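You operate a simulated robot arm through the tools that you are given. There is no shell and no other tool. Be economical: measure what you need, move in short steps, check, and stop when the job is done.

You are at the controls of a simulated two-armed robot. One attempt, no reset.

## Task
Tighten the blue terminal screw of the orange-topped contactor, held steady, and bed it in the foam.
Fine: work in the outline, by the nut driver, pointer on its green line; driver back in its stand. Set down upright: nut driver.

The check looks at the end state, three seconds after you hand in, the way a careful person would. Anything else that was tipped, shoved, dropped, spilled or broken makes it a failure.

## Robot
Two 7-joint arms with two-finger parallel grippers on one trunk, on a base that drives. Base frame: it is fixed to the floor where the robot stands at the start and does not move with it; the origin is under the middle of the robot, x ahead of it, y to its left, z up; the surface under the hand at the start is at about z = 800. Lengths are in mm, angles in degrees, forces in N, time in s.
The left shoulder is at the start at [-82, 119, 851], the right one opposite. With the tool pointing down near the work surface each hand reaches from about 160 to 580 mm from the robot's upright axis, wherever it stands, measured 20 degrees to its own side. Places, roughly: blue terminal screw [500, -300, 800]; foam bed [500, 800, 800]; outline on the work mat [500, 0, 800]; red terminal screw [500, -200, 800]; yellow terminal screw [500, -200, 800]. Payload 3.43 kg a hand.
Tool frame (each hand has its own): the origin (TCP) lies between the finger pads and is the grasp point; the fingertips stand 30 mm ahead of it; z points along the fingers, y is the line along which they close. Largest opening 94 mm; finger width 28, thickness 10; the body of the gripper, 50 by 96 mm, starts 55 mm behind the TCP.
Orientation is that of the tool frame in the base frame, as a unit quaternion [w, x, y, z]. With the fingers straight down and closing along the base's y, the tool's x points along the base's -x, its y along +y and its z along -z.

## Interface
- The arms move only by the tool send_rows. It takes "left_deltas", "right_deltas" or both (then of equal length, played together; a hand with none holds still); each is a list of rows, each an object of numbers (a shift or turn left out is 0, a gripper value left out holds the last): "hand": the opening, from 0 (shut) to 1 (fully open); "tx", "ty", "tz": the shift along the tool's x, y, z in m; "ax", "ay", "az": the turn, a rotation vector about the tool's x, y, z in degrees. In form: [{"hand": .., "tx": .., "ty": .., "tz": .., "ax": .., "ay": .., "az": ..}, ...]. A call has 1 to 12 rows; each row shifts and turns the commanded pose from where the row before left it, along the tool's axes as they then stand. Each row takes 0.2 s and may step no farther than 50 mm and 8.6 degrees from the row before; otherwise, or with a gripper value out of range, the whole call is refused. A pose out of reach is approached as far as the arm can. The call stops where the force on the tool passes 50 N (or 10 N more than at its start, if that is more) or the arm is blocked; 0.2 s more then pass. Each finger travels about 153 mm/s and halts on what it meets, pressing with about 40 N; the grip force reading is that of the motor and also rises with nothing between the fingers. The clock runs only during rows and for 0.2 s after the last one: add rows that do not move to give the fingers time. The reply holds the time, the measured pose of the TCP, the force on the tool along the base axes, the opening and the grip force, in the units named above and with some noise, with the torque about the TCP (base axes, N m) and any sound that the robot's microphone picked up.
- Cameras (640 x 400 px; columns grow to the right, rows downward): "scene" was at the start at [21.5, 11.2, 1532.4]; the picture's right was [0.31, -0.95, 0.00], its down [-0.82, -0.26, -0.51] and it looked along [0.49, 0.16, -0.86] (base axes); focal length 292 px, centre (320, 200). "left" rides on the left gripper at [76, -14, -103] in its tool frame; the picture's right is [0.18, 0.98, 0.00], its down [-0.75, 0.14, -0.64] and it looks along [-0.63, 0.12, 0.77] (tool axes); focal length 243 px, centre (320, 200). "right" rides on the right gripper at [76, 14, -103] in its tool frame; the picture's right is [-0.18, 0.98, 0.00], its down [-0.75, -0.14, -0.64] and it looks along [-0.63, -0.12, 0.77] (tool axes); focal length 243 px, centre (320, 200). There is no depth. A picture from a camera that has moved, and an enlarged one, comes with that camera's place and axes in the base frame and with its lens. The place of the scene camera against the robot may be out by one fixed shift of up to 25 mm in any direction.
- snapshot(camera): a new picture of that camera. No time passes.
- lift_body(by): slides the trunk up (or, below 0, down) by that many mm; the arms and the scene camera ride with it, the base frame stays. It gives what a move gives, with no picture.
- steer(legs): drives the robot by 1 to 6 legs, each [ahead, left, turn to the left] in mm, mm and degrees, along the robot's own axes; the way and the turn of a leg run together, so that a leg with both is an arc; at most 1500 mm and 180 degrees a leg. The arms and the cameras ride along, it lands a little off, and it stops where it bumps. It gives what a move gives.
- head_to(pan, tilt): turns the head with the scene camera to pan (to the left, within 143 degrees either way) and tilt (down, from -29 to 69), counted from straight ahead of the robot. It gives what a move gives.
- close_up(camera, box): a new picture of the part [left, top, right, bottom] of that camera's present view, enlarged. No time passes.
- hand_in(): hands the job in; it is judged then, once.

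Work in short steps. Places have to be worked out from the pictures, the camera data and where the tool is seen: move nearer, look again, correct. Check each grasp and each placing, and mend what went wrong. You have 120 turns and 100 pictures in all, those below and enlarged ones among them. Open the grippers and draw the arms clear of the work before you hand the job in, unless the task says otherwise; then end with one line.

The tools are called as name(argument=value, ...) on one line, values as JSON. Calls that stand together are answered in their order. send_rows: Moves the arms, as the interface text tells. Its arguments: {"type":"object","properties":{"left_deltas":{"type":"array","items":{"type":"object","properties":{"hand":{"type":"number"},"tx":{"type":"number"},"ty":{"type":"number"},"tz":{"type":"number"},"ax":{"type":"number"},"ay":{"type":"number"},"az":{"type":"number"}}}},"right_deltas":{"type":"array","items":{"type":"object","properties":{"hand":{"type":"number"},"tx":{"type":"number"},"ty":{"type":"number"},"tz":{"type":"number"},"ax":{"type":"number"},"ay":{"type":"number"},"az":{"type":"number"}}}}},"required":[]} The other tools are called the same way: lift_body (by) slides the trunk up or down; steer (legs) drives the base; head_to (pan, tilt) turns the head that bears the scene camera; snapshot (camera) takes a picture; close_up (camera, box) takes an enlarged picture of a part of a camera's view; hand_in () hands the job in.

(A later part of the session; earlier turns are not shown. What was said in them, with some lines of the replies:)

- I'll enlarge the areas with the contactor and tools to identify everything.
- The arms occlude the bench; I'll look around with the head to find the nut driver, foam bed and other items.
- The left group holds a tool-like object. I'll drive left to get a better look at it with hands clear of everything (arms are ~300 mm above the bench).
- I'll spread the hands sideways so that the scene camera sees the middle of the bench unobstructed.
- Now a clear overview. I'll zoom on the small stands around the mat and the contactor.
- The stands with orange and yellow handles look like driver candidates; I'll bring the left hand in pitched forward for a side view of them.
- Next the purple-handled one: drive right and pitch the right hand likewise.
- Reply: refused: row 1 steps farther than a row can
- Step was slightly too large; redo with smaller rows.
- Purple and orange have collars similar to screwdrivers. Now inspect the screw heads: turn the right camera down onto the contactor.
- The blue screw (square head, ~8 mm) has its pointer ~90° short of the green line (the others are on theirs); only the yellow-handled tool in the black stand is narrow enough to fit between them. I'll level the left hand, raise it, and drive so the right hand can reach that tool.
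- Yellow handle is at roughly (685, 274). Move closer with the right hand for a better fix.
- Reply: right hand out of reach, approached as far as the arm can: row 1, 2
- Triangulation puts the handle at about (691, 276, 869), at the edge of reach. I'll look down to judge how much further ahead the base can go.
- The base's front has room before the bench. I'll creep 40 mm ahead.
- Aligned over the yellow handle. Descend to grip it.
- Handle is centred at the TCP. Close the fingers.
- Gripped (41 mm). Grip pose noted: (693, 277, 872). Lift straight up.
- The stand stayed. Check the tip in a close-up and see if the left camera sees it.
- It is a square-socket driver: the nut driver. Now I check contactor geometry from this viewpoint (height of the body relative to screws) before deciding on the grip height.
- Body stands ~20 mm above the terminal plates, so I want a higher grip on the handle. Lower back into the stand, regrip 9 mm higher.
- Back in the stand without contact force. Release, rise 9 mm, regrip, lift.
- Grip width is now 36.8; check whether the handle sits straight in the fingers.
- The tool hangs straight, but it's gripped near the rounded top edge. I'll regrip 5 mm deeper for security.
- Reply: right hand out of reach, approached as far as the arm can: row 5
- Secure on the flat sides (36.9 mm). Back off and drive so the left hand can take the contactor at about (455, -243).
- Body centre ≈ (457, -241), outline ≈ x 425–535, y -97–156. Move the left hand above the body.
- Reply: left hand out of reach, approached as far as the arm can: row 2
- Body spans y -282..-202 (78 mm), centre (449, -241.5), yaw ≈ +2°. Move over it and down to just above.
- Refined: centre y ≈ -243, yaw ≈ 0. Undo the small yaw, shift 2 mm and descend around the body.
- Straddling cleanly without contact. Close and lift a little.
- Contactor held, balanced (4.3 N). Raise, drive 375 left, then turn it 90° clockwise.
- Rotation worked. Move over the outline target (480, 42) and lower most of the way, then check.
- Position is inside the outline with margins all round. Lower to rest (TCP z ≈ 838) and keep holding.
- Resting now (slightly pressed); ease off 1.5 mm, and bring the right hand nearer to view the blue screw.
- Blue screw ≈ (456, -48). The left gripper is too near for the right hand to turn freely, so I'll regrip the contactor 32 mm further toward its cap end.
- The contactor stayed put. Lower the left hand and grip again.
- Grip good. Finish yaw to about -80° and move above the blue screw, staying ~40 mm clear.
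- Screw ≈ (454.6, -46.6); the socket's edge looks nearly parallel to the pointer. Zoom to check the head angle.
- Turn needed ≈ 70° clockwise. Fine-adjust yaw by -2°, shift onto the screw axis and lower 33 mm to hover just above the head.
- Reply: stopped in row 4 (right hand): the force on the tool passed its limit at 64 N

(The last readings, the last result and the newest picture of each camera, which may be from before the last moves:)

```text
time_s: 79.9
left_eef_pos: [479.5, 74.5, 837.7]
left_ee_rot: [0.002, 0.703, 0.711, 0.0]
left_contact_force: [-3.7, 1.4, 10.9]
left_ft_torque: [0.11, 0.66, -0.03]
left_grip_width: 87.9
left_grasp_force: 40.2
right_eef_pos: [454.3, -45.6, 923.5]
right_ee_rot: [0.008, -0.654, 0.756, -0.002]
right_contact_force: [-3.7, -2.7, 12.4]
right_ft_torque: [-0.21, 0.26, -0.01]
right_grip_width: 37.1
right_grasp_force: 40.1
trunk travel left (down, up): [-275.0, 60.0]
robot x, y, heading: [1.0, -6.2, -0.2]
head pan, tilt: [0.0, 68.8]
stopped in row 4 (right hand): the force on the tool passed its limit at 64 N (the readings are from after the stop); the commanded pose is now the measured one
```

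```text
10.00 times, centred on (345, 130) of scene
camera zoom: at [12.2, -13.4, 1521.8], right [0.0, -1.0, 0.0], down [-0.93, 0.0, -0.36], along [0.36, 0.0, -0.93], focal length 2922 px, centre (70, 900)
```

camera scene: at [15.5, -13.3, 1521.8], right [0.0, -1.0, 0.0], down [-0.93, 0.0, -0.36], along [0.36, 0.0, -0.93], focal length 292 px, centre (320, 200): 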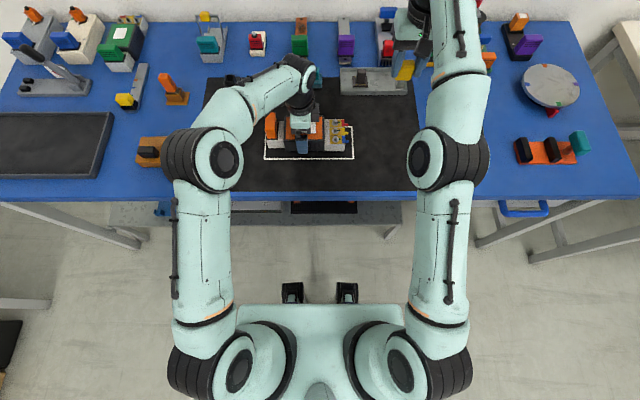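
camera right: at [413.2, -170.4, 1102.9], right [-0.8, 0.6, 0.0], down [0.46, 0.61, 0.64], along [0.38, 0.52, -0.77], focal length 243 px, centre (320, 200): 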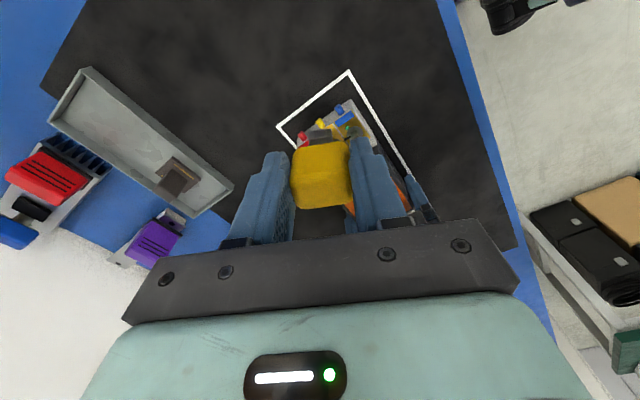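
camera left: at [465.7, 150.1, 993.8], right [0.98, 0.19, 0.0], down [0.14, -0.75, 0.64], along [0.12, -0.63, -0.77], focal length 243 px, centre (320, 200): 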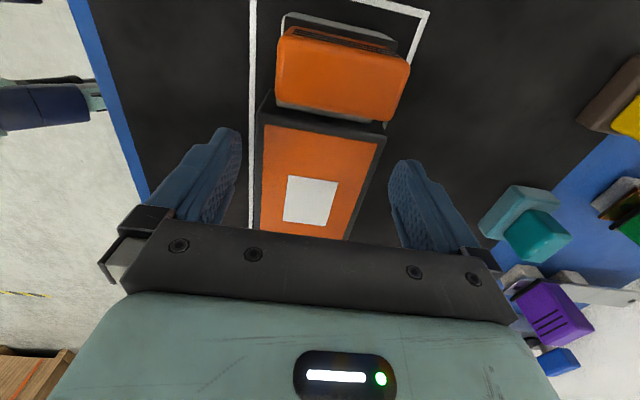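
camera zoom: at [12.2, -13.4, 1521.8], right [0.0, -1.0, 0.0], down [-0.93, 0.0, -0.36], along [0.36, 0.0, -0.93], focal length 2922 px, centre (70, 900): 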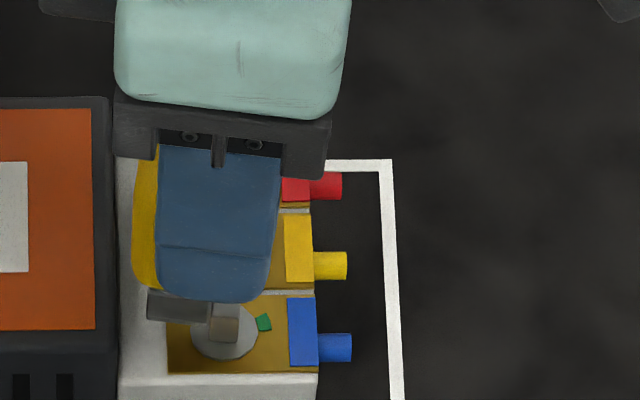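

The socket touched the screw's top edge: the tool evidently sits ~11 mm off the TCP along the fingers' width (toward -tool x), tip ≈ 74 mm below TCP. Raise 20 mm and re-measure the tool.

send_rows(right_deltas=[{"tz": -0.01}, {"tz": -0.012}, {}])

close_up(camera="right", box=[270, 70, 370, 170])

close_up(camera="scene", box=[310, 100, 370, 150])

```text
time_s: 80.7
left_eef_pos: [480.3, 74.9, 837.9]
left_ee_rot: [0.003, 0.703, 0.711, 0.001]
left_contact_force: [-5.9, 1.0, 24.8]
left_ft_torque: [0.21, 0.74, 0.02]
left_grip_width: 88.2
left_grasp_force: 40.1
right_eef_pos: [454.1, -46.0, 944.1]
right_ee_rot: [0.007, -0.654, 0.757, -0.002]
right_contact_force: [-0.1, 0.5, -0.7]
right_ft_torque: [0.0, 0.0, 0.0]
right_grip_width: 36.7
right_grasp_force: 39.8
trunk travel left (down, up): [-275.0, 60.0]
robot x, y, heading: [-0.5, -4.1, -0.3]
head pan, tilt: [0.0, 68.8]
```

```text
4.00 times, centred on (320, 120) of right
camera zoom: at [428.2, -118.4, 1045.7], right [-0.95, 0.32, -0.01], down [0.24, 0.72, 0.65], along [0.22, 0.61, -0.76], focal length 970 px, centre (320, 520)
```

zoom: 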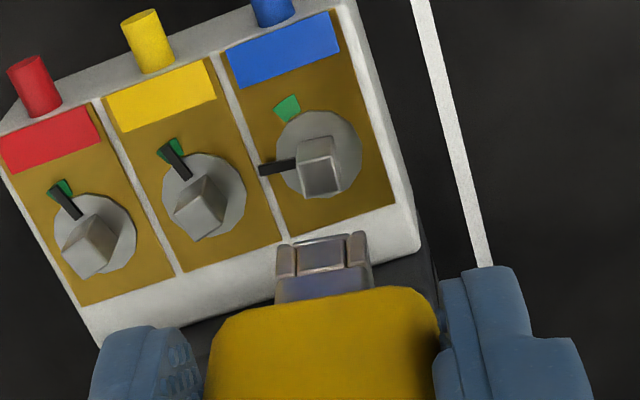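

```text
8.00 times, centred on (340, 125) of scene
camera zoom: at [12.1, -13.6, 1521.9], right [0.0, -1.0, 0.0], down [-0.93, 0.0, -0.36], along [0.36, 0.0, -0.93], focal length 2338 px, centre (160, 800)
```

zoom: 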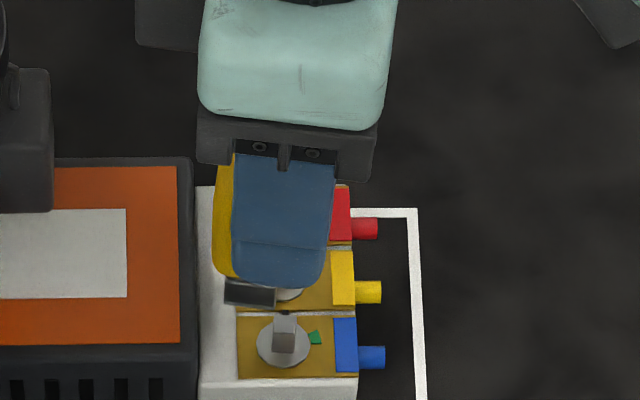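

Image comparison says the socket must move ≈12 mm along +tool x. Fix the slight tilt (~1°), yaw -3° to match the head, shift, and ease the left hand's press.

send_rows(left_deltas=[{"tz": -0.0015}, {}, {}, {}], right_deltas=[{"ax": -0.75, "ay": 0.5}, {"az": -3}, {"tx": 0.0118, "ty": -0.001}, {}])

close_up(camera="right", box=[280, 90, 360, 170])

close_up(camera="scene", box=[310, 100, 370, 150])

```text
time_s: 81.7
left_eef_pos: [480.0, 73.3, 837.0]
left_ee_rot: [0.001, 0.703, 0.711, 0.001]
left_contact_force: [-3.4, 0.0, 13.8]
left_ft_torque: [-0.45, -0.5, -0.08]
left_grip_width: 88.2
left_grasp_force: 39.9
right_eef_pos: [455.8, -58.1, 944.1]
right_ee_rot: [-0.001, -0.673, 0.739, -0.002]
right_contact_force: [0.0, 0.2, -0.4]
right_ft_torque: [-0.01, 0.01, 0.01]
right_grip_width: 36.8
right_grasp_force: 39.9
trunk travel left (down, up): [-275.0, 60.0]
robot x, y, heading: [2.9, -1.0, -0.2]
head pan, tilt: [0.0, 68.8]
```

```text
5.00 times, centred on (320, 130) of right
camera zoom: at [434.5, -130.8, 1046.2], right [-0.96, 0.27, 0.0], down [0.21, 0.74, 0.64], along [0.18, 0.62, -0.77], focal length 1213 px, centre (320, 550)
```

zoom: 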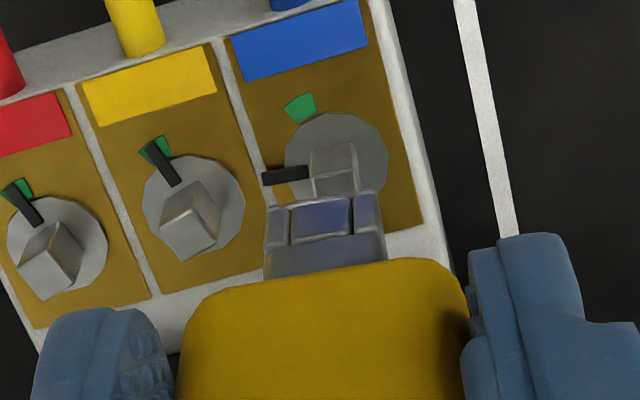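

```text
8.00 times, centred on (340, 125) of scene
camera zoom: at [13.2, -13.5, 1521.8], right [0.0, -1.0, 0.0], down [-0.93, 0.0, -0.36], along [0.36, 0.0, -0.93], focal length 2338 px, centre (160, 800)
```

zoom: 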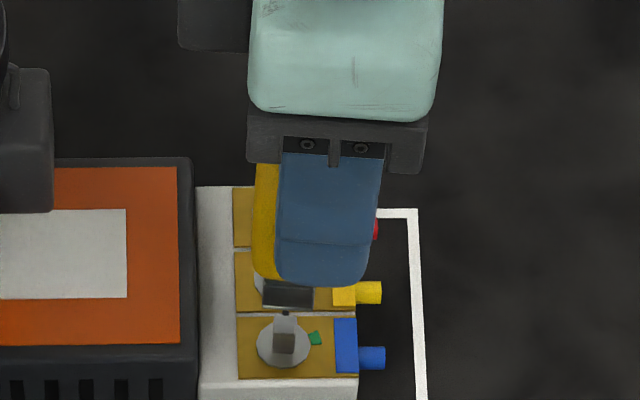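

Socket and screw now line up in both views, edges parallel. Lower in small steps and watch the force.

send_rows(right_deltas=[{"tz": 0.01}, {"tz": 0.006}, {"tz": 0.003}, {"tz": 0.003}, {"tz": 0.002}, {"tz": 0.001}, {}])

close_up(camera="right", box=[280, 90, 360, 170])

```text
time_s: 83.3
left_eef_pos: [480.0, 73.8, 837.3]
left_ee_rot: [0.002, 0.702, 0.712, 0.001]
left_contact_force: [7.1, -1.9, -0.3]
left_ft_torque: [-0.01, -0.31, 0.36]
left_grip_width: 88.2
left_grasp_force: 40.2
right_eef_pos: [456.1, -56.6, 922.3]
right_ee_rot: [0.003, -0.674, 0.739, -0.001]
right_contact_force: [-6.4, -3.1, 31.5]
right_ft_torque: [0.06, 0.62, 0.09]
right_grip_width: 36.9
right_grasp_force: 39.9
trunk travel left (down, up): [-275.0, 60.0]
robot x, y, heading: [1.4, -4.5, -0.4]
head pan, tilt: [0.0, 68.8]
```

```text
5.00 times, centred on (320, 130) of right
camera zoom: at [434.0, -130.6, 1024.0], right [-0.96, 0.27, 0.0], down [0.21, 0.74, 0.64], along [0.18, 0.62, -0.77], focal length 1213 px, centre (320, 550)
```

zoom: 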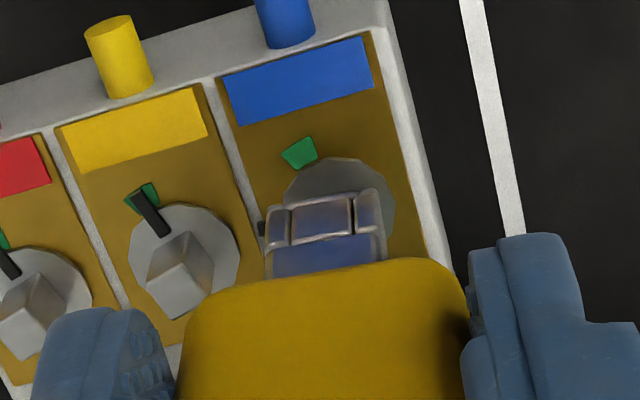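

Landed on the head's top rather than engaging; the torque puts the contact on the socket's -x wall. Lift 3 mm, shift 1.5 mm toward -x and try again.

send_rows(right_deltas=[{"tz": -0.004}, {"ty": 0.0015}, {"tz": 0.002}, {"tz": 0.002}, {"tz": 0.001}, {}])

```text
time_s: 84.7
left_eef_pos: [480.0, 73.8, 836.0]
left_ee_rot: [0.0, 0.703, 0.711, 0.0]
left_contact_force: [-5.0, 0.3, 7.5]
left_ft_torque: [0.06, 0.16, -0.26]
left_grip_width: 88.1
left_grasp_force: 40.1
right_eef_pos: [452.9, -57.8, 916.5]
right_ee_rot: [-0.002, -0.673, 0.739, 0.001]
right_contact_force: [1.9, -0.4, -0.3]
right_ft_torque: [-0.06, -0.12, 0.03]
right_grip_width: 36.8
right_grasp_force: 40.3
trunk travel left (down, up): [-275.0, 60.0]
robot x, y, heading: [1.0, -6.5, -0.0]
head pan, tilt: [0.0, 68.8]
```

It dropped past the head's top with no force: engaged. Continue down to seat.

send_rows(right_deltas=[{"tz": 0.002}, {"tz": 0.002}, {"tz": 0.001}, {}])

close_up(camera="right", box=[280, 90, 360, 170])

```text
time_s: 85.7
left_eef_pos: [480.0, 74.1, 837.5]
left_ee_rot: [0.001, 0.703, 0.711, 0.0]
left_contact_force: [-4.0, 0.0, 7.6]
left_ft_torque: [0.12, 0.58, 0.01]
left_grip_width: 88.1
left_grasp_force: 40.2
right_eef_pos: [454.9, -57.3, 912.7]
right_ee_rot: [-0.001, -0.674, 0.739, 0.0]
right_contact_force: [-0.8, -0.1, -0.3]
right_ft_torque: [-0.02, 0.02, 0.03]
right_grip_width: 36.6
right_grasp_force: 39.1
trunk travel left (down, up): [-275.0, 60.0]
robot x, y, heading: [-0.9, -6.9, -0.3]
head pan, tilt: [0.0, 68.8]
```

```text
5.00 times, centred on (320, 130) of right
camera zoom: at [433.1, -130.5, 1015.1], right [-0.96, 0.27, 0.0], down [0.21, 0.74, 0.64], along [0.17, 0.62, -0.77], focal length 1213 px, centre (320, 550)
```

zoom: 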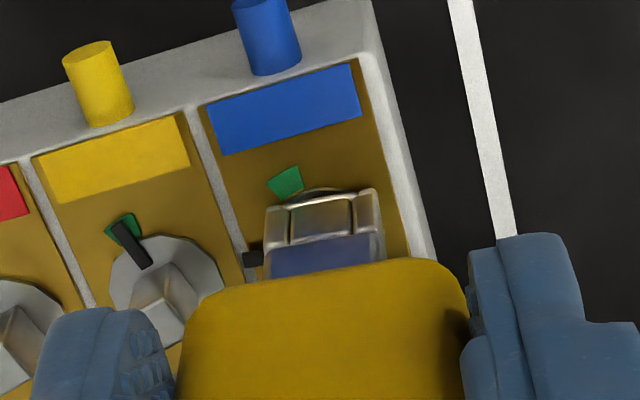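

Seated with negligible force. Turn clockwise about the screw axis (pivot 10 mm off the TCP), first 30°.

send_rows(right_deltas=[{"az": 7.5, "tx": -9e-05, "ty": 0.0013}, {"az": 7.5, "tx": -9e-05, "ty": 0.0013}, {"az": 7.5, "tx": -9e-05, "ty": 0.0013}, {"az": 7.5, "tx": -9e-05, "ty": 0.0013}, {}])

close_up(camera="right", box=[280, 90, 360, 170])

```text
time_s: 86.9
left_eef_pos: [481.7, 74.0, 837.6]
left_ee_rot: [0.002, 0.703, 0.711, 0.0]
left_contact_force: [-7.1, 1.6, 8.5]
left_ft_torque: [-0.21, -0.11, -0.84]
left_grip_width: 88.3
left_grasp_force: 39.9
right_eef_pos: [450.4, -56.4, 912.1]
right_ee_rot: [0.0, -0.459, 0.888, -0.001]
right_contact_force: [6.7, -1.2, -2.4]
right_ft_torque: [-0.09, -0.51, -0.04]
right_grip_width: 37.0
right_grasp_force: 40.5
trunk travel left (down, up): [-275.0, 60.0]
robot x, y, heading: [1.0, -4.1, -0.5]
head pan, tilt: [0.0, 68.8]
```

```text
5.00 times, centred on (320, 130) of right
camera zoom: at [394.4, -107.9, 1015.1], right [-0.69, 0.72, 0.0], down [0.55, 0.53, 0.64], along [0.46, 0.44, -0.77], focal length 1213 px, centre (320, 550)
```

zoom: 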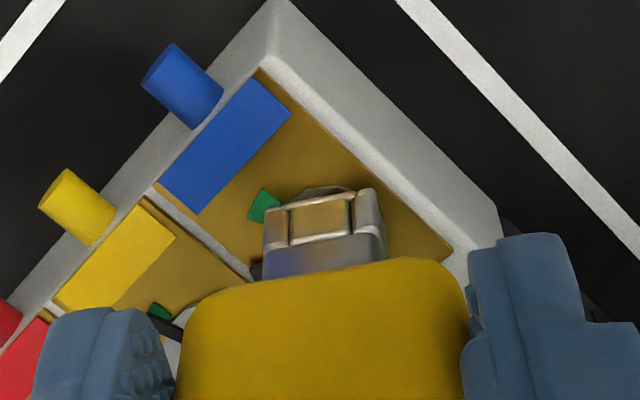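

The screw turns with the driver. Continue 35° more with a slightly smaller orbit and a small force relief.

send_rows(right_deltas=[{"az": 7, "tx": -0.0005, "ty": 0.0004}, {"az": 7, "tx": -6e-05, "ty": 0.001}, {"az": 7, "tx": -6e-05, "ty": 0.001}, {"az": 7, "tx": -6e-05, "ty": 0.001}, {"az": 7, "tx": -6e-05, "ty": 0.001}, {}])

close_up(camera="right", box=[260, 90, 360, 170])

close_up(camera="scene", box=[320, 110, 370, 150])

```text
time_s: 88.3
left_eef_pos: [479.8, 73.0, 838.2]
left_ee_rot: [0.002, 0.703, 0.711, 0.0]
left_contact_force: [-5.3, 0.9, 8.2]
left_ft_torque: [0.22, 0.13, -0.48]
left_grip_width: 88.3
left_grasp_force: 40.3
right_eef_pos: [447.9, -50.2, 911.0]
right_ee_rot: [0.0, -0.171, 0.985, 0.0]
right_contact_force: [4.6, -1.3, -0.3]
right_ft_torque: [-0.04, -0.28, 0.12]
right_grip_width: 37.0
right_grasp_force: 40.5
trunk travel left (down, up): [-275.0, 60.0]
robot x, y, heading: [3.3, -4.3, -0.4]
head pan, tilt: [0.0, 68.8]
```

```text
5.00 times, centred on (310, 130) of right
camera zoom: at [370.8, -62.1, 1015.2], right [-0.16, 0.99, 0.0], down [0.76, 0.12, 0.64], along [0.63, 0.1, -0.77], focal length 1213 px, centre (370, 550)
```

zoom: 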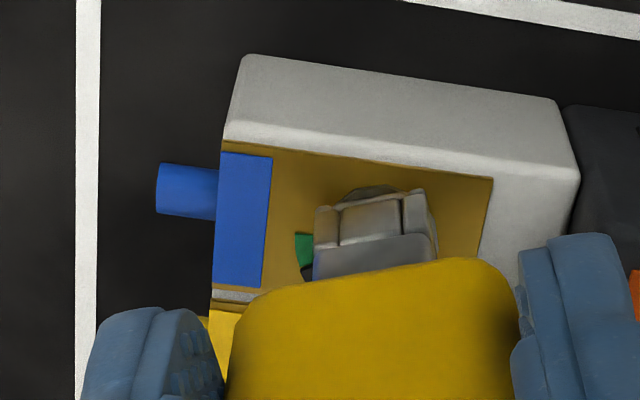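

```text
10.00 times, centred on (345, 130) of scene
camera zoom: at [14.1, -13.7, 1521.9], right [0.0, -1.0, 0.0], down [-0.93, 0.0, -0.36], along [0.36, 0.0, -0.93], focal length 2922 px, centre (70, 900)
```

zoom: 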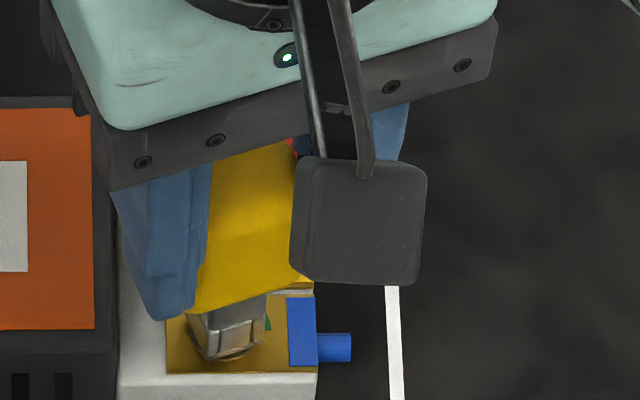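

close_up(camera="right", box=[285, 120, 325, 155])

```text
11.43 times, centred on (305, 138) of right
camera zoom: at [370.8, -62.1, 1015.2], right [-0.16, 0.99, 0.0], down [0.76, 0.12, 0.64], along [0.63, 0.1, -0.77], focal length 2773 px, centre (491, 914)
```

zoom: 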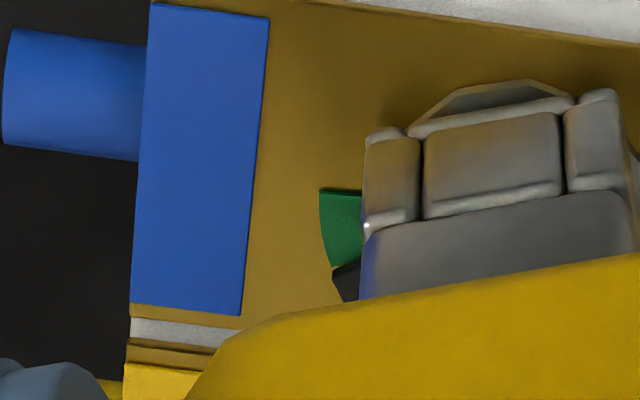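

Pointer is just short of the green mark's centre. Turn 7° more and look.

send_rows(right_deltas=[{"az": 4, "tx": -2e-05, "ty": 0.0006}, {"az": 3, "tx": -2e-05, "ty": 0.0004}, {}])

close_up(camera="right", box=[285, 120, 325, 155])

```text
time_s: 89.1
left_eef_pos: [481.4, 74.0, 838.2]
left_ee_rot: [0.001, 0.703, 0.712, 0.0]
left_contact_force: [-3.2, 0.2, 7.4]
left_ft_torque: [0.18, 0.2, -0.19]
left_grip_width: 88.1
left_grasp_force: 40.5
right_eef_pos: [446.0, -50.2, 913.1]
right_ee_rot: [-0.002, -0.111, 0.994, 0.0]
right_contact_force: [2.2, -0.1, 1.7]
right_ft_torque: [0.02, -0.17, 0.05]
right_grip_width: 37.2
right_grasp_force: 40.6
trunk travel left (down, up): [-275.0, 60.0]
robot x, y, heading: [1.9, -7.6, -0.6]
head pan, tilt: [0.0, 68.8]
```

```text
11.43 times, centred on (305, 138) of right
camera zoom: at [369.7, -51.7, 1015.2], right [-0.04, 1.0, 0.0], down [0.77, 0.03, 0.64], along [0.64, 0.02, -0.77], focal length 2773 px, centre (491, 914)
```

zoom: 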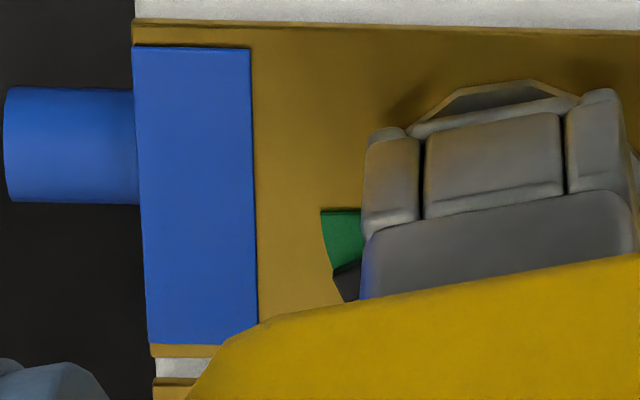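

Close: pointer covers the lower part of the green. Add 3.5° more, then lift the driver straight up to view the pointer.

send_rows(right_deltas=[{"az": 3.5, "ty": 0.0005}, {}, {"tz": -0.004}, {"tz": -0.006}, {"tz": -0.01}, {"tz": -0.01}, {}])

close_up(camera="right", box=[270, 70, 350, 150])

```text
time_s: 90.7
left_eef_pos: [480.2, 73.5, 836.8]
left_ee_rot: [0.001, 0.703, 0.711, 0.001]
left_contact_force: [-0.5, -1.3, 6.1]
left_ft_torque: [-0.01, 0.05, 0.07]
left_grip_width: 88.0
left_grasp_force: 40.2
right_eef_pos: [446.5, -48.3, 942.6]
right_ee_rot: [-0.001, -0.08, 0.997, 0.0]
right_contact_force: [0.0, -0.6, -0.8]
right_ft_torque: [0.02, 0.01, 0.01]
right_grip_width: 36.8
right_grasp_force: 39.8
trunk travel left (down, up): [-275.0, 60.0]
robot x, y, heading: [2.0, -5.4, 0.0]
head pan, tilt: [0.0, 68.8]
```

```text
5.00 times, centred on (310, 110) of right
camera zoom: at [369.3, -46.1, 1045.4], right [0.02, 1.0, 0.0], down [0.77, -0.02, 0.64], along [0.64, -0.02, -0.77], focal length 1213 px, centre (370, 650)
```

zoom: 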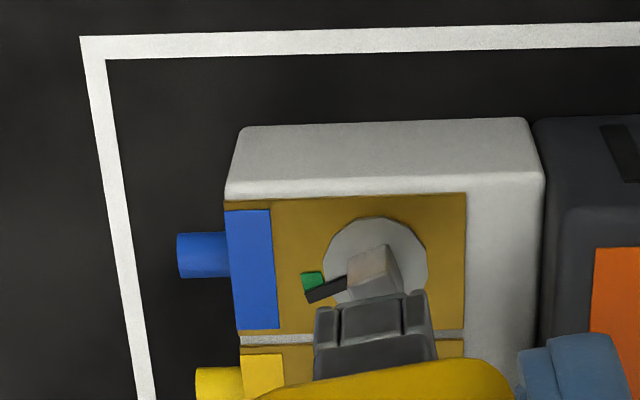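

send_rows(right_deltas=[{"tz": -0.03}, {"tx": -0.04, "ty": -0.03}, {"tx": -0.03, "ty": -0.03}])

snapshot(camera="right")

```text
time_s: 91.5
left_eef_pos: [482.0, 74.7, 837.3]
left_ee_rot: [0.001, 0.702, 0.712, 0.0]
left_contact_force: [2.1, -0.6, 6.1]
left_ft_torque: [0.07, 0.24, 0.02]
left_grip_width: 88.2
left_grasp_force: 39.8
right_eef_pos: [524.6, -97.9, 973.0]
right_ee_rot: [-0.001, -0.081, 0.997, 0.0]
right_contact_force: [-0.9, 0.7, 0.1]
right_ft_torque: [0.0, 0.01, 0.0]
right_grip_width: 37.1
right_grasp_force: 40.4
trunk travel left (down, up): [-275.0, 60.0]
robot x, y, heading: [3.7, -1.2, -0.1]
head pan, tilt: [0.0, 68.8]
```

```text
13 pictures are left
camera right: at [448.2, -94.7, 1075.3], right [0.02, 1.0, 0.0], down [0.77, -0.02, 0.64], along [0.64, -0.01, -0.77], focal length 243 px, centre (320, 200)
```

right: 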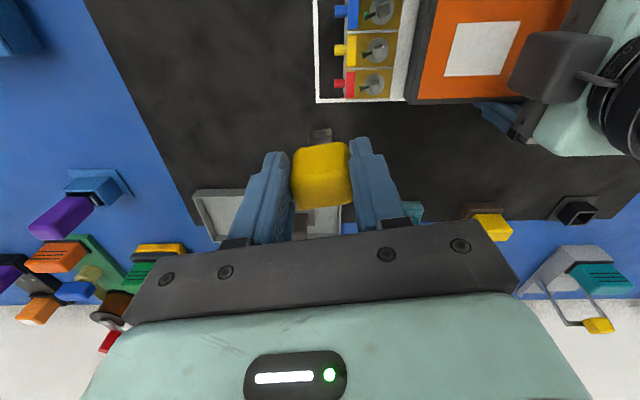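

close_up(camera="right", box=[330, 0, 420, 105])

```text
3.81 times, centred on (375, 52) of right
camera zoom: at [448.2, -94.7, 1075.3], right [0.02, 1.0, 0.0], down [0.77, -0.02, 0.64], along [0.64, -0.01, -0.77], focal length 924 px, centre (110, 762)
```

zoom: 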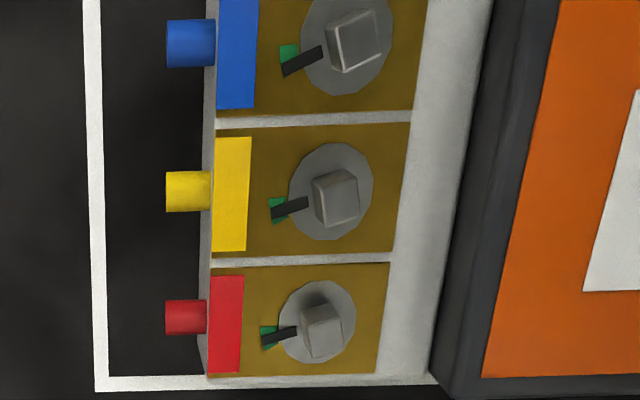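

Blue pointer is ~4–5° short of the line compared with its neighbours. Return along the same path and re-engage.

send_rows(right_deltas=[{"tx": 0.03, "ty": 0.03}, {"tx": 0.04, "ty": 0.03}, {"tz": 0.03}, {}, {"tz": 0.01}, {"tz": 0.006}, {"tz": 0.003}, {"tz": 0.003}, {}])

```text
time_s: 93.5
left_eef_pos: [481.2, 75.6, 837.2]
left_ee_rot: [0.001, 0.703, 0.711, 0.0]
left_contact_force: [2.5, 1.2, 2.0]
left_ft_torque: [0.06, 0.45, 0.01]
left_grip_width: 88.0
left_grasp_force: 39.7
right_eef_pos: [446.4, -50.9, 922.9]
right_ee_rot: [0.0, -0.081, 0.997, 0.0]
right_contact_force: [-3.4, -1.3, 13.1]
right_ft_torque: [-0.02, 0.09, -0.02]
right_grip_width: 36.9
right_grasp_force: 40.1
trunk travel left (down, up): [-275.0, 60.0]
robot x, y, heading: [0.6, -0.0, -0.4]
head pan, tilt: [0.0, 68.8]
```

Resting on the head's top again; contact on the socket's +y wall and the hand is ~2 mm short in y versus before. Lift, shift +2 mm y, retry.

send_rows(right_deltas=[{"tz": -0.003}, {"ty": 0.0018}, {"tz": 0.003}, {"tz": 0.002}, {"tz": 0.001}, {}])

```text
time_s: 94.9
left_eef_pos: [480.3, 74.4, 837.1]
left_ee_rot: [0.002, 0.702, 0.712, 0.001]
left_contact_force: [11.7, 0.1, -6.8]
left_ft_torque: [0.39, 0.49, 1.36]
left_grip_width: 88.3
left_grasp_force: 39.7
right_eef_pos: [446.3, -48.5, 921.7]
right_ee_rot: [0.004, -0.08, 0.997, 0.001]
right_contact_force: [-12.4, -7.4, 46.3]
right_ft_torque: [-0.57, 0.58, -0.09]
right_grip_width: 36.9
right_grasp_force: 39.4
trunk travel left (down, up): [-275.0, 60.0]
robot x, y, heading: [0.3, -3.5, -0.1]
head pan, tilt: [0.0, 68.8]
```

Strong contact on the -x/-y side now. Lift, shift (-1, -0.9) mm, back the yaw off 1.5° for clearance, retry.

send_rows(right_deltas=[{"tz": -0.005}, {"tx": 0.0011, "ty": -0.001, "az": -1.5}, {}, {"tz": 0.003}, {"tz": 0.002}, {"tz": 0.001}, {}])

```text
time_s: 96.5
left_eef_pos: [480.4, 74.4, 837.2]
left_ee_rot: [0.002, 0.702, 0.712, 0.0]
left_contact_force: [9.2, -1.0, -8.0]
left_ft_torque: [0.83, 0.47, 1.07]
left_grip_width: 88.2
left_grasp_force: 40.0
right_eef_pos: [445.0, -48.0, 921.6]
right_ee_rot: [0.003, -0.092, 0.996, 0.0]
right_contact_force: [-9.3, -1.7, 49.1]
right_ft_torque: [-0.26, 0.23, 0.04]
right_grip_width: 37.3
right_grasp_force: 39.6
trunk travel left (down, up): [-275.0, 60.0]
robot x, y, heading: [2.0, -3.2, -0.2]
head pan, tilt: [0.0, 68.8]
```

Contact is now on the -y side only; shift -1.5 mm in y and retry.

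send_rows(right_deltas=[{"tz": -0.005}, {"ty": -0.0015}, {}, {"tz": 0.003}, {"tz": 0.002}, {"tz": 0.001}, {}])

```text
time_s: 98.1
left_eef_pos: [480.2, 75.2, 837.0]
left_ee_rot: [0.002, 0.703, 0.712, 0.001]
left_contact_force: [9.9, -3.2, -11.3]
left_ft_torque: [0.68, 0.49, 1.17]
left_grip_width: 88.7
left_grasp_force: 40.4
right_eef_pos: [445.6, -50.1, 920.8]
right_ee_rot: [0.005, -0.093, 0.996, 0.001]
right_contact_force: [-13.0, 4.1, 53.1]
right_ft_torque: [0.08, 0.46, 0.06]
right_grip_width: 37.1
right_grasp_force: 39.7
trunk travel left (down, up): [-275.0, 60.0]
robot x, y, heading: [2.9, -5.4, -0.3]
head pan, tilt: [0.0, 68.8]
```

Still on top. Lift a little and look once.

send_rows(right_deltas=[{"tz": -0.006}, {}])

close_up(camera="right", box=[280, 100, 350, 160])

```text
time_s: 98.7
left_eef_pos: [480.1, 73.1, 837.1]
left_ee_rot: [0.003, 0.704, 0.71, -0.002]
left_contact_force: [-4.9, -4.7, 0.2]
left_ft_torque: [0.05, -0.34, -0.41]
left_grip_width: 88.0
left_grasp_force: 39.8
right_eef_pos: [445.9, -51.2, 918.6]
right_ee_rot: [-0.001, -0.093, 0.996, -0.002]
right_contact_force: [5.3, 6.1, 1.9]
right_ft_torque: [0.46, -0.41, 0.07]
right_grip_width: 36.9
right_grasp_force: 39.8
trunk travel left (down, up): [-275.0, 60.0]
robot x, y, heading: [-2.0, -5.3, -0.1]
head pan, tilt: [0.0, 68.8]
```

```text
6.67 times, centred on (315, 130) of right
camera zoom: at [368.6, -49.3, 1021.7], right [0.0, 1.0, 0.0], down [0.77, 0.0, 0.64], along [0.64, 0.0, -0.77], focal length 1618 px, centre (353, 667)
```

zoom: 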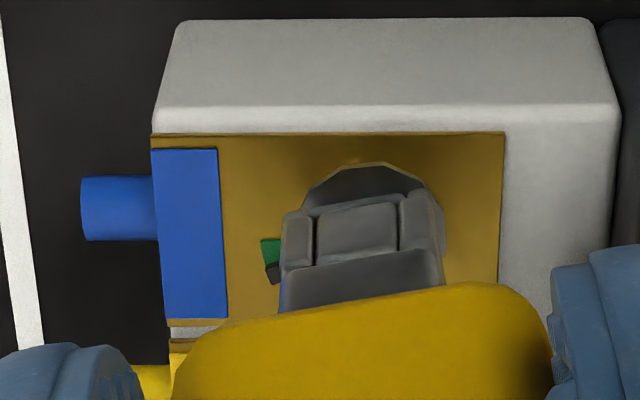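

It actually slipped onto the head (z 918.6, below the top-contact height). Relieve the side force and seat it.

send_rows(right_deltas=[{"ty": 0.0008, "tx": -0.0006}, {"tz": 0.002}, {"tz": 0.002}, {"tz": 0.002}, {}])

```text
time_s: 99.9
left_eef_pos: [481.1, 74.2, 836.5]
left_ee_rot: [0.002, 0.703, 0.711, 0.0]
left_contact_force: [-7.7, -2.8, 4.2]
left_ft_torque: [-0.98, 0.22, -0.72]
left_grip_width: 88.2
left_grasp_force: 40.3
right_eef_pos: [445.5, -49.0, 914.8]
right_ee_rot: [-0.001, -0.093, 0.996, -0.001]
right_contact_force: [6.6, 0.1, 1.3]
right_ft_torque: [-0.07, -0.45, 0.0]
right_grip_width: 36.7
right_grasp_force: 39.9
trunk travel left (down, up): [-275.0, 60.0]
robot x, y, heading: [-2.1, -6.2, -0.0]
head pan, tilt: [0.0, 68.8]
```

Engaged. Turn +6° (1.5° play backoff + ~4.5°), then lift straight out.

send_rows(right_deltas=[{"az": 3, "ty": 0.0004, "tx": -0.0004}, {"az": 3, "ty": 0.0004, "tx": -0.0003}, {}, {}])

send_rows(right_deltas=[{"tz": -0.004}, {"tz": -0.006}, {"tz": -0.01}, {"tz": -0.04}, {"tx": -0.04, "ty": -0.03}, {"tx": -0.03, "ty": -0.03}])

close_up(camera="right", box=[330, 0, 430, 105])

```text
time_s: 100.9
left_eef_pos: [481.7, 75.0, 836.9]
left_ee_rot: [0.002, 0.703, 0.711, 0.0]
left_contact_force: [-4.3, -1.9, 5.0]
left_ft_torque: [-0.29, 0.43, -0.3]
left_grip_width: 88.0
left_grasp_force: 40.0
right_eef_pos: [445.8, -49.1, 915.0]
right_ee_rot: [-0.001, -0.042, 0.999, 0.0]
right_contact_force: [3.1, 0.5, 1.2]
right_ft_torque: [-0.06, -0.23, 0.03]
right_grip_width: 37.1
right_grasp_force: 39.9
trunk travel left (down, up): [-275.0, 60.0]
robot x, y, heading: [3.5, -2.5, -0.4]
head pan, tilt: [0.0, 68.8]
```

```text
time_s: 102.3
left_eef_pos: [482.8, 74.3, 836.4]
left_ee_rot: [0.001, 0.703, 0.711, 0.0]
left_contact_force: [2.5, -0.4, 5.2]
left_ft_torque: [0.38, 0.26, 0.01]
left_grip_width: 88.3
left_grasp_force: 40.2
right_eef_pos: [521.0, -104.2, 974.8]
right_ee_rot: [-0.002, -0.042, 0.999, 0.0]
right_contact_force: [1.0, -0.2, -1.1]
right_ft_torque: [-0.01, 0.0, -0.02]
right_grip_width: 36.9
right_grasp_force: 40.1
trunk travel left (down, up): [-275.0, 60.0]
robot x, y, heading: [3.0, 3.9, -0.1]
head pan, tilt: [0.0, 68.8]
```

```text
3.81 times, centred on (380, 52) of right
camera zoom: at [444.8, -94.8, 1077.3], right [0.1, 0.99, 0.0], down [0.77, -0.08, 0.64], along [0.64, -0.07, -0.77], focal length 924 px, centre (91, 762)
```

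zoom: 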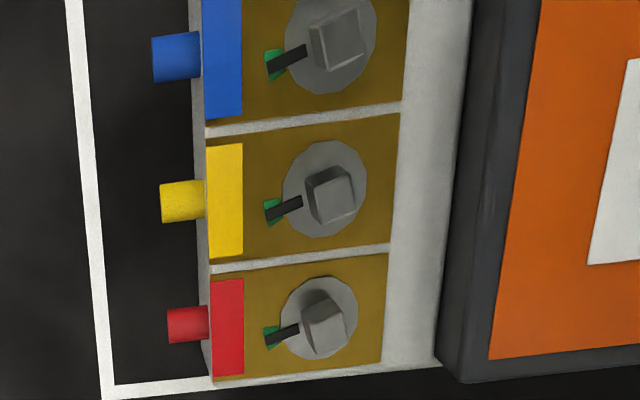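

Blue pointer now sits on its green line just like the neighbours. Raise both hands (contactor in the left) and drive to the foam.

send_rows(left_deltas=[{"tz": -0.005}, {"tz": -0.02}, {"tz": -0.04}, {"tz": -0.04}, {"tz": -0.04}], right_deltas=[{"tz": -0.03, "tx": 0.02, "ty": -0.02}, {"tz": -0.03, "tx": 0.02, "ty": -0.02}, {"tz": -0.03}, {}, {}])

steer(legs=[[0, 768, 0]])

snapshot(camera="left")

```text
time_s: 103.5
left_eef_pos: [481.1, 73.9, 981.9]
left_ee_rot: [0.001, 0.703, 0.711, -0.001]
left_contact_force: [-0.9, 0.2, -4.2]
left_ft_torque: [0.18, -0.01, 0.0]
left_grip_width: 88.4
left_grasp_force: 40.2
right_eef_pos: [485.4, -147.8, 1064.6]
right_ee_rot: [0.0, -0.041, 0.999, -0.001]
right_contact_force: [-0.7, -0.5, 0.0]
right_ft_torque: [0.04, 0.01, -0.02]
right_grip_width: 37.1
right_grasp_force: 40.2
trunk travel left (down, up): [-275.0, 60.0]
robot x, y, heading: [4.8, -2.5, -0.3]
head pan, tilt: [0.0, 68.8]
```

```text
time_s: 110.6
left_eef_pos: [483.9, 843.7, 981.3]
left_ee_rot: [0.002, 0.703, 0.711, 0.001]
left_contact_force: [-0.3, -0.5, -3.5]
left_ft_torque: [0.16, -0.02, 0.03]
left_grip_width: 88.1
left_grasp_force: 40.4
right_eef_pos: [489.0, 622.9, 1063.7]
right_ee_rot: [-0.001, -0.041, 0.999, -0.001]
right_contact_force: [0.5, 0.7, -0.8]
right_ft_torque: [0.01, 0.02, 0.0]
right_grip_width: 36.8
right_grasp_force: 39.8
trunk travel left (down, up): [-275.0, 60.0]
robot x, y, heading: [7.5, 764.4, -0.4]
head pan, tilt: [0.0, 68.8]
```

```text
9 pictures are left
camera left: at [469.1, 920.8, 1082.4], right [0.98, 0.2, 0.0], down [0.15, -0.75, 0.64], along [0.13, -0.63, -0.77], focal length 243 px, centre (320, 200)
```

left: 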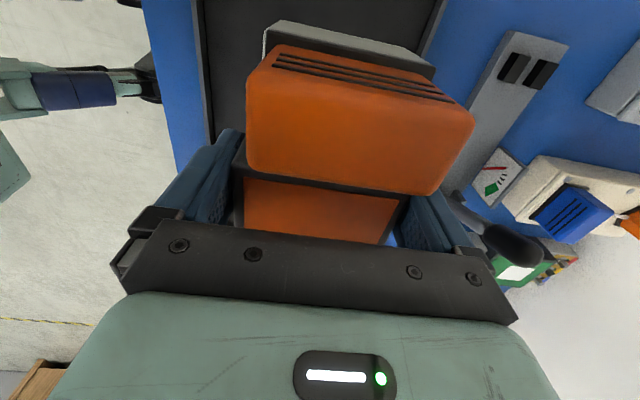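

Tray spans x 364–579; shift 10 mm toward the robot to centre, lower near the foam, and check with the scene camera.

send_rows(left_deltas=[{"ty": -0.01}, {"tz": 0.04}, {"tz": 0.04}, {"tz": 0.03}, {"tz": 0.01}, {}])

close_up(camera="scene", box=[200, 80, 420, 200])

```text
time_s: 112.0
left_eef_pos: [475.1, 843.4, 860.6]
left_ee_rot: [0.001, 0.702, 0.712, 0.0]
left_contact_force: [0.6, 0.4, -3.1]
left_ft_torque: [0.16, -0.01, 0.04]
left_grip_width: 88.4
left_grasp_force: 39.8
right_eef_pos: [489.2, 623.6, 1064.8]
right_ee_rot: [-0.001, -0.04, 0.999, -0.001]
right_contact_force: [-0.1, 0.2, 0.3]
right_ft_torque: [-0.01, -0.02, -0.02]
right_grip_width: 36.9
right_grasp_force: 40.0
trunk travel left (down, up): [-275.0, 60.0]
robot x, y, heading: [6.8, 767.7, -0.3]
head pan, tilt: [0.0, 68.8]
```

```text
2.91 times, centred on (310, 140) of scene
camera zoom: at [18.9, 756.7, 1521.9], right [-0.01, -1.0, 0.0], down [-0.93, 0.01, -0.36], along [0.36, 0.0, -0.93], focal length 850 px, centre (349, 374)
```

zoom: 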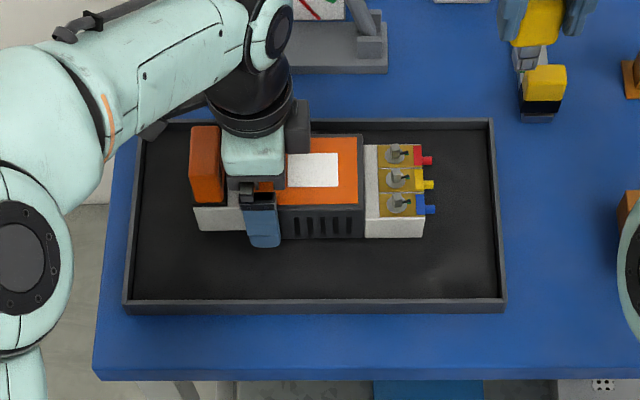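

Well within the foam bed. Lower in small steps until it beds.

send_rows(left_deltas=[{"tz": 0.005}, {"tz": 0.003}, {"tz": 0.003}, {"tz": 0.002}, {"tz": 0.002}, {}])

```text
time_s: 113.4
left_eef_pos: [474.9, 843.6, 848.2]
left_ee_rot: [0.004, 0.703, 0.712, 0.002]
left_contact_force: [-0.9, 3.7, 22.9]
left_ft_torque: [-0.26, 0.85, -0.15]
left_grip_width: 88.4
left_grasp_force: 39.7
right_eef_pos: [487.8, 623.4, 1066.3]
right_ee_rot: [0.0, -0.041, 0.999, -0.001]
right_contact_force: [-0.5, 0.2, -0.4]
right_ft_torque: [-0.01, -0.02, -0.01]
right_grip_width: 36.8
right_grasp_force: 39.8
trunk travel left (down, up): [-275.0, 60.0]
robot x, y, heading: [5.3, 764.6, -0.4]
head pan, tilt: [0.0, 68.8]
```

Bedded with 23 N. Release and rise.

send_rows(left_deltas=[{"tz": -0.001}, {"hand": 1.0}, {}, {}, {"tz": -0.02}, {"tz": -0.04}, {"tz": -0.045}, {"tz": -0.045}, {"tz": -0.045}])

close_up(camera="scene", box=[200, 80, 420, 200])

```text
time_s: 115.4
left_eef_pos: [474.2, 842.9, 1041.5]
left_ee_rot: [0.001, 0.703, 0.711, 0.0]
left_contact_force: [0.4, -0.5, -0.2]
left_ft_torque: [0.01, 0.01, 0.01]
left_grip_width: 94.0
left_grasp_force: 0.0
right_eef_pos: [489.2, 623.1, 1065.2]
right_ee_rot: [-0.001, -0.041, 0.999, -0.001]
right_contact_force: [-0.6, 0.3, -0.9]
right_ft_torque: [0.03, -0.05, -0.01]
right_grip_width: 36.9
right_grasp_force: 40.3
trunk travel left (down, up): [-275.0, 60.0]
robot x, y, heading: [8.4, 765.0, -0.4]
head pan, tilt: [0.0, 68.8]
```

```text
2.91 times, centred on (310, 140) of scene
camera zoom: at [18.4, 756.4, 1521.8], right [-0.01, -1.0, 0.0], down [-0.93, 0.01, -0.36], along [0.36, 0.0, -0.93], focal length 850 px, centre (349, 374)
```

zoom: 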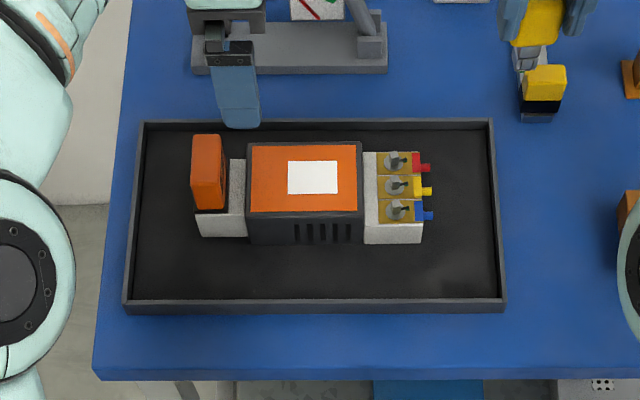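

Contactor rests flat in the foam. Drive back to the driver's stand.

steer(legs=[[0, -302, 0], [182, 0, 0.3]])

send_rows(right_deltas=[{"az": 4.7}, {"tz": 0.04}, {"tz": 0.02}])

```text
time_s: 119.8
left_eef_pos: [653.8, 545.4, 1041.2]
left_ee_rot: [0.002, 0.702, 0.712, 0.0]
left_contact_force: [-0.3, -0.6, -0.5]
left_ft_torque: [-0.02, 0.02, -0.01]
left_grip_width: 93.9
left_grasp_force: 0.1
right_eef_pos: [669.2, 324.5, 1063.1]
right_ee_rot: [-0.002, -0.042, 0.999, -0.001]
right_contact_force: [0.5, -0.3, -1.1]
right_ft_torque: [-0.02, 0.01, 0.01]
right_grip_width: 36.9
right_grasp_force: 39.9
trunk travel left (down, up): [-275.0, 60.0]
robot x, y, heading: [184.8, 466.8, 0.1]
head pan, tilt: [0.0, 68.8]
```

```text
time_s: 120.5
left_eef_pos: [652.9, 545.2, 1042.0]
left_ee_rot: [0.001, 0.702, 0.712, 0.0]
left_contact_force: [0.5, 0.5, 0.7]
left_ft_torque: [-0.02, 0.01, 0.0]
left_grip_width: 94.1
left_grasp_force: 0.1
right_eef_pos: [667.1, 324.2, 1004.7]
right_ee_rot: [0.0, -0.001, 1.0, -0.001]
right_contact_force: [0.4, 0.1, -1.0]
right_ft_torque: [0.0, 0.04, 0.04]
right_grip_width: 36.9
right_grasp_force: 40.6
trunk travel left (down, up): [-275.0, 60.0]
robot x, y, heading: [183.5, 464.6, -0.1]
head pan, tilt: [0.0, 68.8]
```

send_rows(right_deltas=[{"tx": -0.012, "ty": -0.0235}, {"tx": -0.0125, "ty": -0.0235}, {"tz": 0.03}, {"tz": 0.025}, {}])

close_up(camera="right", box=[260, 60, 380, 170])

```text
time_s: 121.8
left_eef_pos: [652.6, 544.3, 1042.6]
left_ee_rot: [0.002, 0.702, 0.712, 0.0]
left_contact_force: [-1.1, 0.6, 0.3]
left_ft_torque: [-0.04, -0.02, 0.02]
left_grip_width: 93.7
left_grasp_force: 0.0
right_eef_pos: [693.0, 278.3, 949.3]
right_ee_rot: [0.0, -0.002, 1.0, 0.0]
right_contact_force: [-0.2, 0.4, -1.2]
right_ft_torque: [0.02, 0.0, -0.03]
right_grip_width: 37.0
right_grasp_force: 40.0
trunk travel left (down, up): [-275.0, 60.0]
robot x, y, heading: [184.6, 465.7, -0.1]
head pan, tilt: [0.0, 68.8]
```

```text
3.64 times, centred on (320, 115) of right
camera zoom: at [616.7, 293.1, 1052.0], right [0.18, 0.98, 0.0], down [0.76, -0.14, 0.64], along [0.63, -0.12, -0.77], focal length 882 px, centre (320, 509)
```

zoom: 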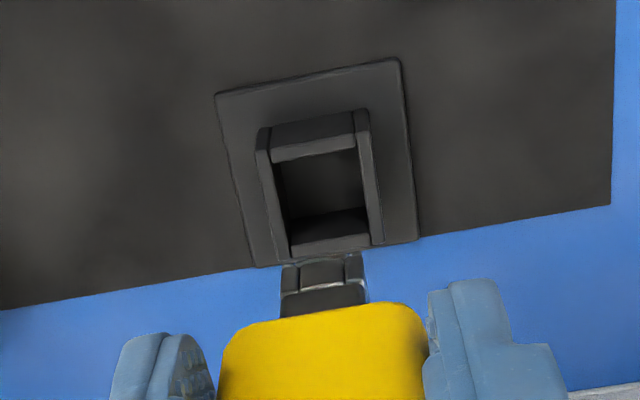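

Socket and stand line up; correct x by 1.5 mm and lower in steps, watching force.

send_rows(right_deltas=[{"tx": 0.0015}, {"tz": 0.025}, {"tz": 0.015}, {"tz": 0.005}, {"tz": 0.004}, {"tz": 0.004}, {}])

```text
time_s: 123.3
left_eef_pos: [653.1, 544.5, 1042.3]
left_ee_rot: [0.001, 0.702, 0.712, 0.0]
left_contact_force: [0.2, 0.4, -0.3]
left_ft_torque: [0.01, 0.02, 0.02]
left_grip_width: 93.8
left_grasp_force: 0.0
right_eef_pos: [690.4, 278.1, 895.5]
right_ee_rot: [0.0, -0.001, 1.0, -0.001]
right_contact_force: [0.2, -0.2, 0.0]
right_ft_torque: [0.0, 0.03, -0.01]
right_grip_width: 36.8
right_grasp_force: 39.7
trunk travel left (down, up): [-275.0, 60.0]
robot x, y, heading: [185.6, 466.7, -0.4]
head pan, tilt: [0.0, 68.8]
```

No contact so far; look once before the last 15 mm.

close_up(camera="right", box=[260, 80, 380, 190])

```text
3.64 times, centred on (320, 135) of right
camera zoom: at [615.7, 293.2, 999.2], right [0.18, 0.98, 0.0], down [0.76, -0.14, 0.64], along [0.63, -0.12, -0.77], focal length 882 px, centre (320, 436)
```

zoom: 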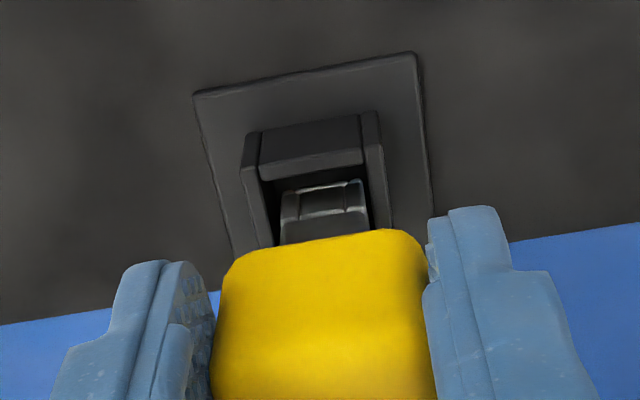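

The socket is inside the opening. Lower until it seats.

send_rows(right_deltas=[{"tz": 0.005}, {"tz": 0.004}, {"tz": 0.003}, {"tz": 0.002}, {"tz": 0.001}, {}])

```text
time_s: 124.8
left_eef_pos: [654.9, 545.1, 1041.5]
left_ee_rot: [0.001, 0.703, 0.711, 0.001]
left_contact_force: [-0.8, 0.4, -0.6]
left_ft_torque: [0.01, -0.01, 0.01]
left_grip_width: 93.9
left_grasp_force: 0.0
right_eef_pos: [690.3, 278.1, 881.3]
right_ee_rot: [-0.001, -0.001, 1.0, -0.001]
right_contact_force: [-0.3, -0.6, -0.5]
right_ft_torque: [0.01, 0.01, 0.02]
right_grip_width: 37.0
right_grasp_force: 40.6
trunk travel left (down, up): [-275.0, 60.0]
robot x, y, heading: [181.8, 467.2, 0.2]
head pan, tilt: [0.0, 68.8]
```

Down to 881 freely; go a last couple of millimetres until contact, then release.

send_rows(right_deltas=[{"tz": 0.001}, {"tz": 0.001}, {"tz": 0.001}, {}])

```text
time_s: 125.8
left_eef_pos: [652.8, 544.7, 1042.3]
left_ee_rot: [0.001, 0.702, 0.712, 0.001]
left_contact_force: [0.2, 0.1, 0.3]
left_ft_torque: [0.03, 0.02, -0.01]
left_grip_width: 94.0
left_grasp_force: 0.2
right_eef_pos: [691.3, 278.0, 878.5]
right_ee_rot: [0.001, -0.001, 1.0, -0.001]
right_contact_force: [-0.1, 0.5, 3.4]
right_ft_torque: [0.02, -0.03, -0.02]
right_grip_width: 36.8
right_grasp_force: 40.2
trunk travel left (down, up): [-275.0, 60.0]
robot x, y, heading: [185.6, 464.6, 0.1]
head pan, tilt: [0.0, 68.8]
```

Touching bottom (3.4 N) at the original seat height. Open and rise.

send_rows(right_deltas=[{"hand": 0.5}, {"hand": 0.7}, {"hand": 1.0}, {}, {"tz": -0.02}, {"tz": -0.04}, {"tz": -0.04}, {"tz": -0.03}])

snapshot(camera="right")

```text
time_s: 127.5
left_eef_pos: [652.9, 545.2, 1041.9]
left_ee_rot: [0.001, 0.703, 0.712, 0.0]
left_contact_force: [-0.5, -0.2, 0.3]
left_ft_torque: [0.0, 0.01, 0.01]
left_grip_width: 94.0
left_grasp_force: 0.0
right_eef_pos: [689.2, 278.3, 1009.2]
right_ee_rot: [-0.001, -0.001, 1.0, -0.001]
right_contact_force: [0.3, 0.5, -0.7]
right_ft_torque: [0.0, -0.01, 0.0]
right_grip_width: 94.0
right_grasp_force: 0.1
trunk travel left (down, up): [-275.0, 60.0]
robot x, y, heading: [180.9, 464.2, -0.1]
head pan, tilt: [0.0, 68.8]
```

```text
4 pictures are left
camera right: at [615.0, 292.8, 1111.4], right [0.18, 0.98, 0.0], down [0.76, -0.14, 0.64], along [0.63, -0.12, -0.77], focal length 243 px, centre (320, 200)
```

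right: 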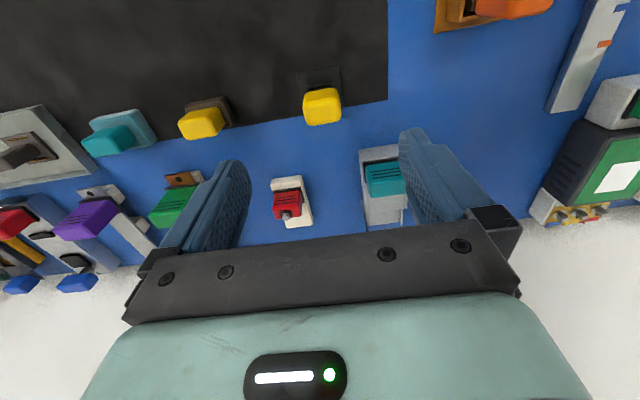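

The driver stands upright in its stand. Back the robot away and take a final overview.

steer(legs=[[-280, 0, 0]])

snapshot(camera="scene")

```text
time_s: 129.5
left_eef_pos: [375.2, 544.9, 1041.6]
left_ee_rot: [0.001, 0.703, 0.711, 0.0]
left_contact_force: [-0.6, 1.0, 0.2]
left_ft_torque: [0.0, 0.02, 0.0]
left_grip_width: 93.9
left_grasp_force: 0.0
right_eef_pos: [413.0, 277.4, 1010.0]
right_ee_rot: [-0.001, 0.0, 1.0, -0.001]
right_contact_force: [-0.1, -0.3, 0.9]
right_ft_torque: [-0.03, 0.02, 0.03]
right_grip_width: 93.9
right_grasp_force: 0.2
trunk travel left (down, up): [-275.0, 60.0]
robot x, y, heading: [-91.4, 467.5, -0.4]
head pan, tilt: [0.0, 68.8]
```

```text
3 pictures are left
camera scene: at [-80.5, 457.7, 1521.9], right [0.0, -1.0, 0.0], down [-0.93, 0.0, -0.36], along [0.36, 0.0, -0.93], focal length 292 px, centre (320, 200)
```

scene: 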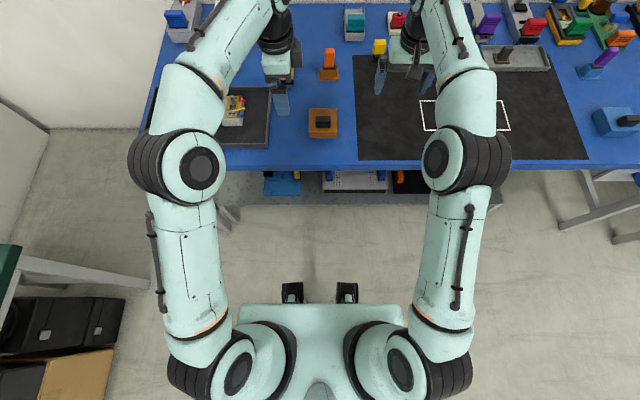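

Everything is in place: the contactor is in the foam, the driver is in its stand, and both hands are open and clear. Handing in.

hand_in()

```text
The job is handed in.
```

The blue terminal screw is tightened with its pointer on the green line, turned with the nut driver while the contactor was held in the outline. The contactor is bedded in the foam, and the nut driver is back upright in its stand.
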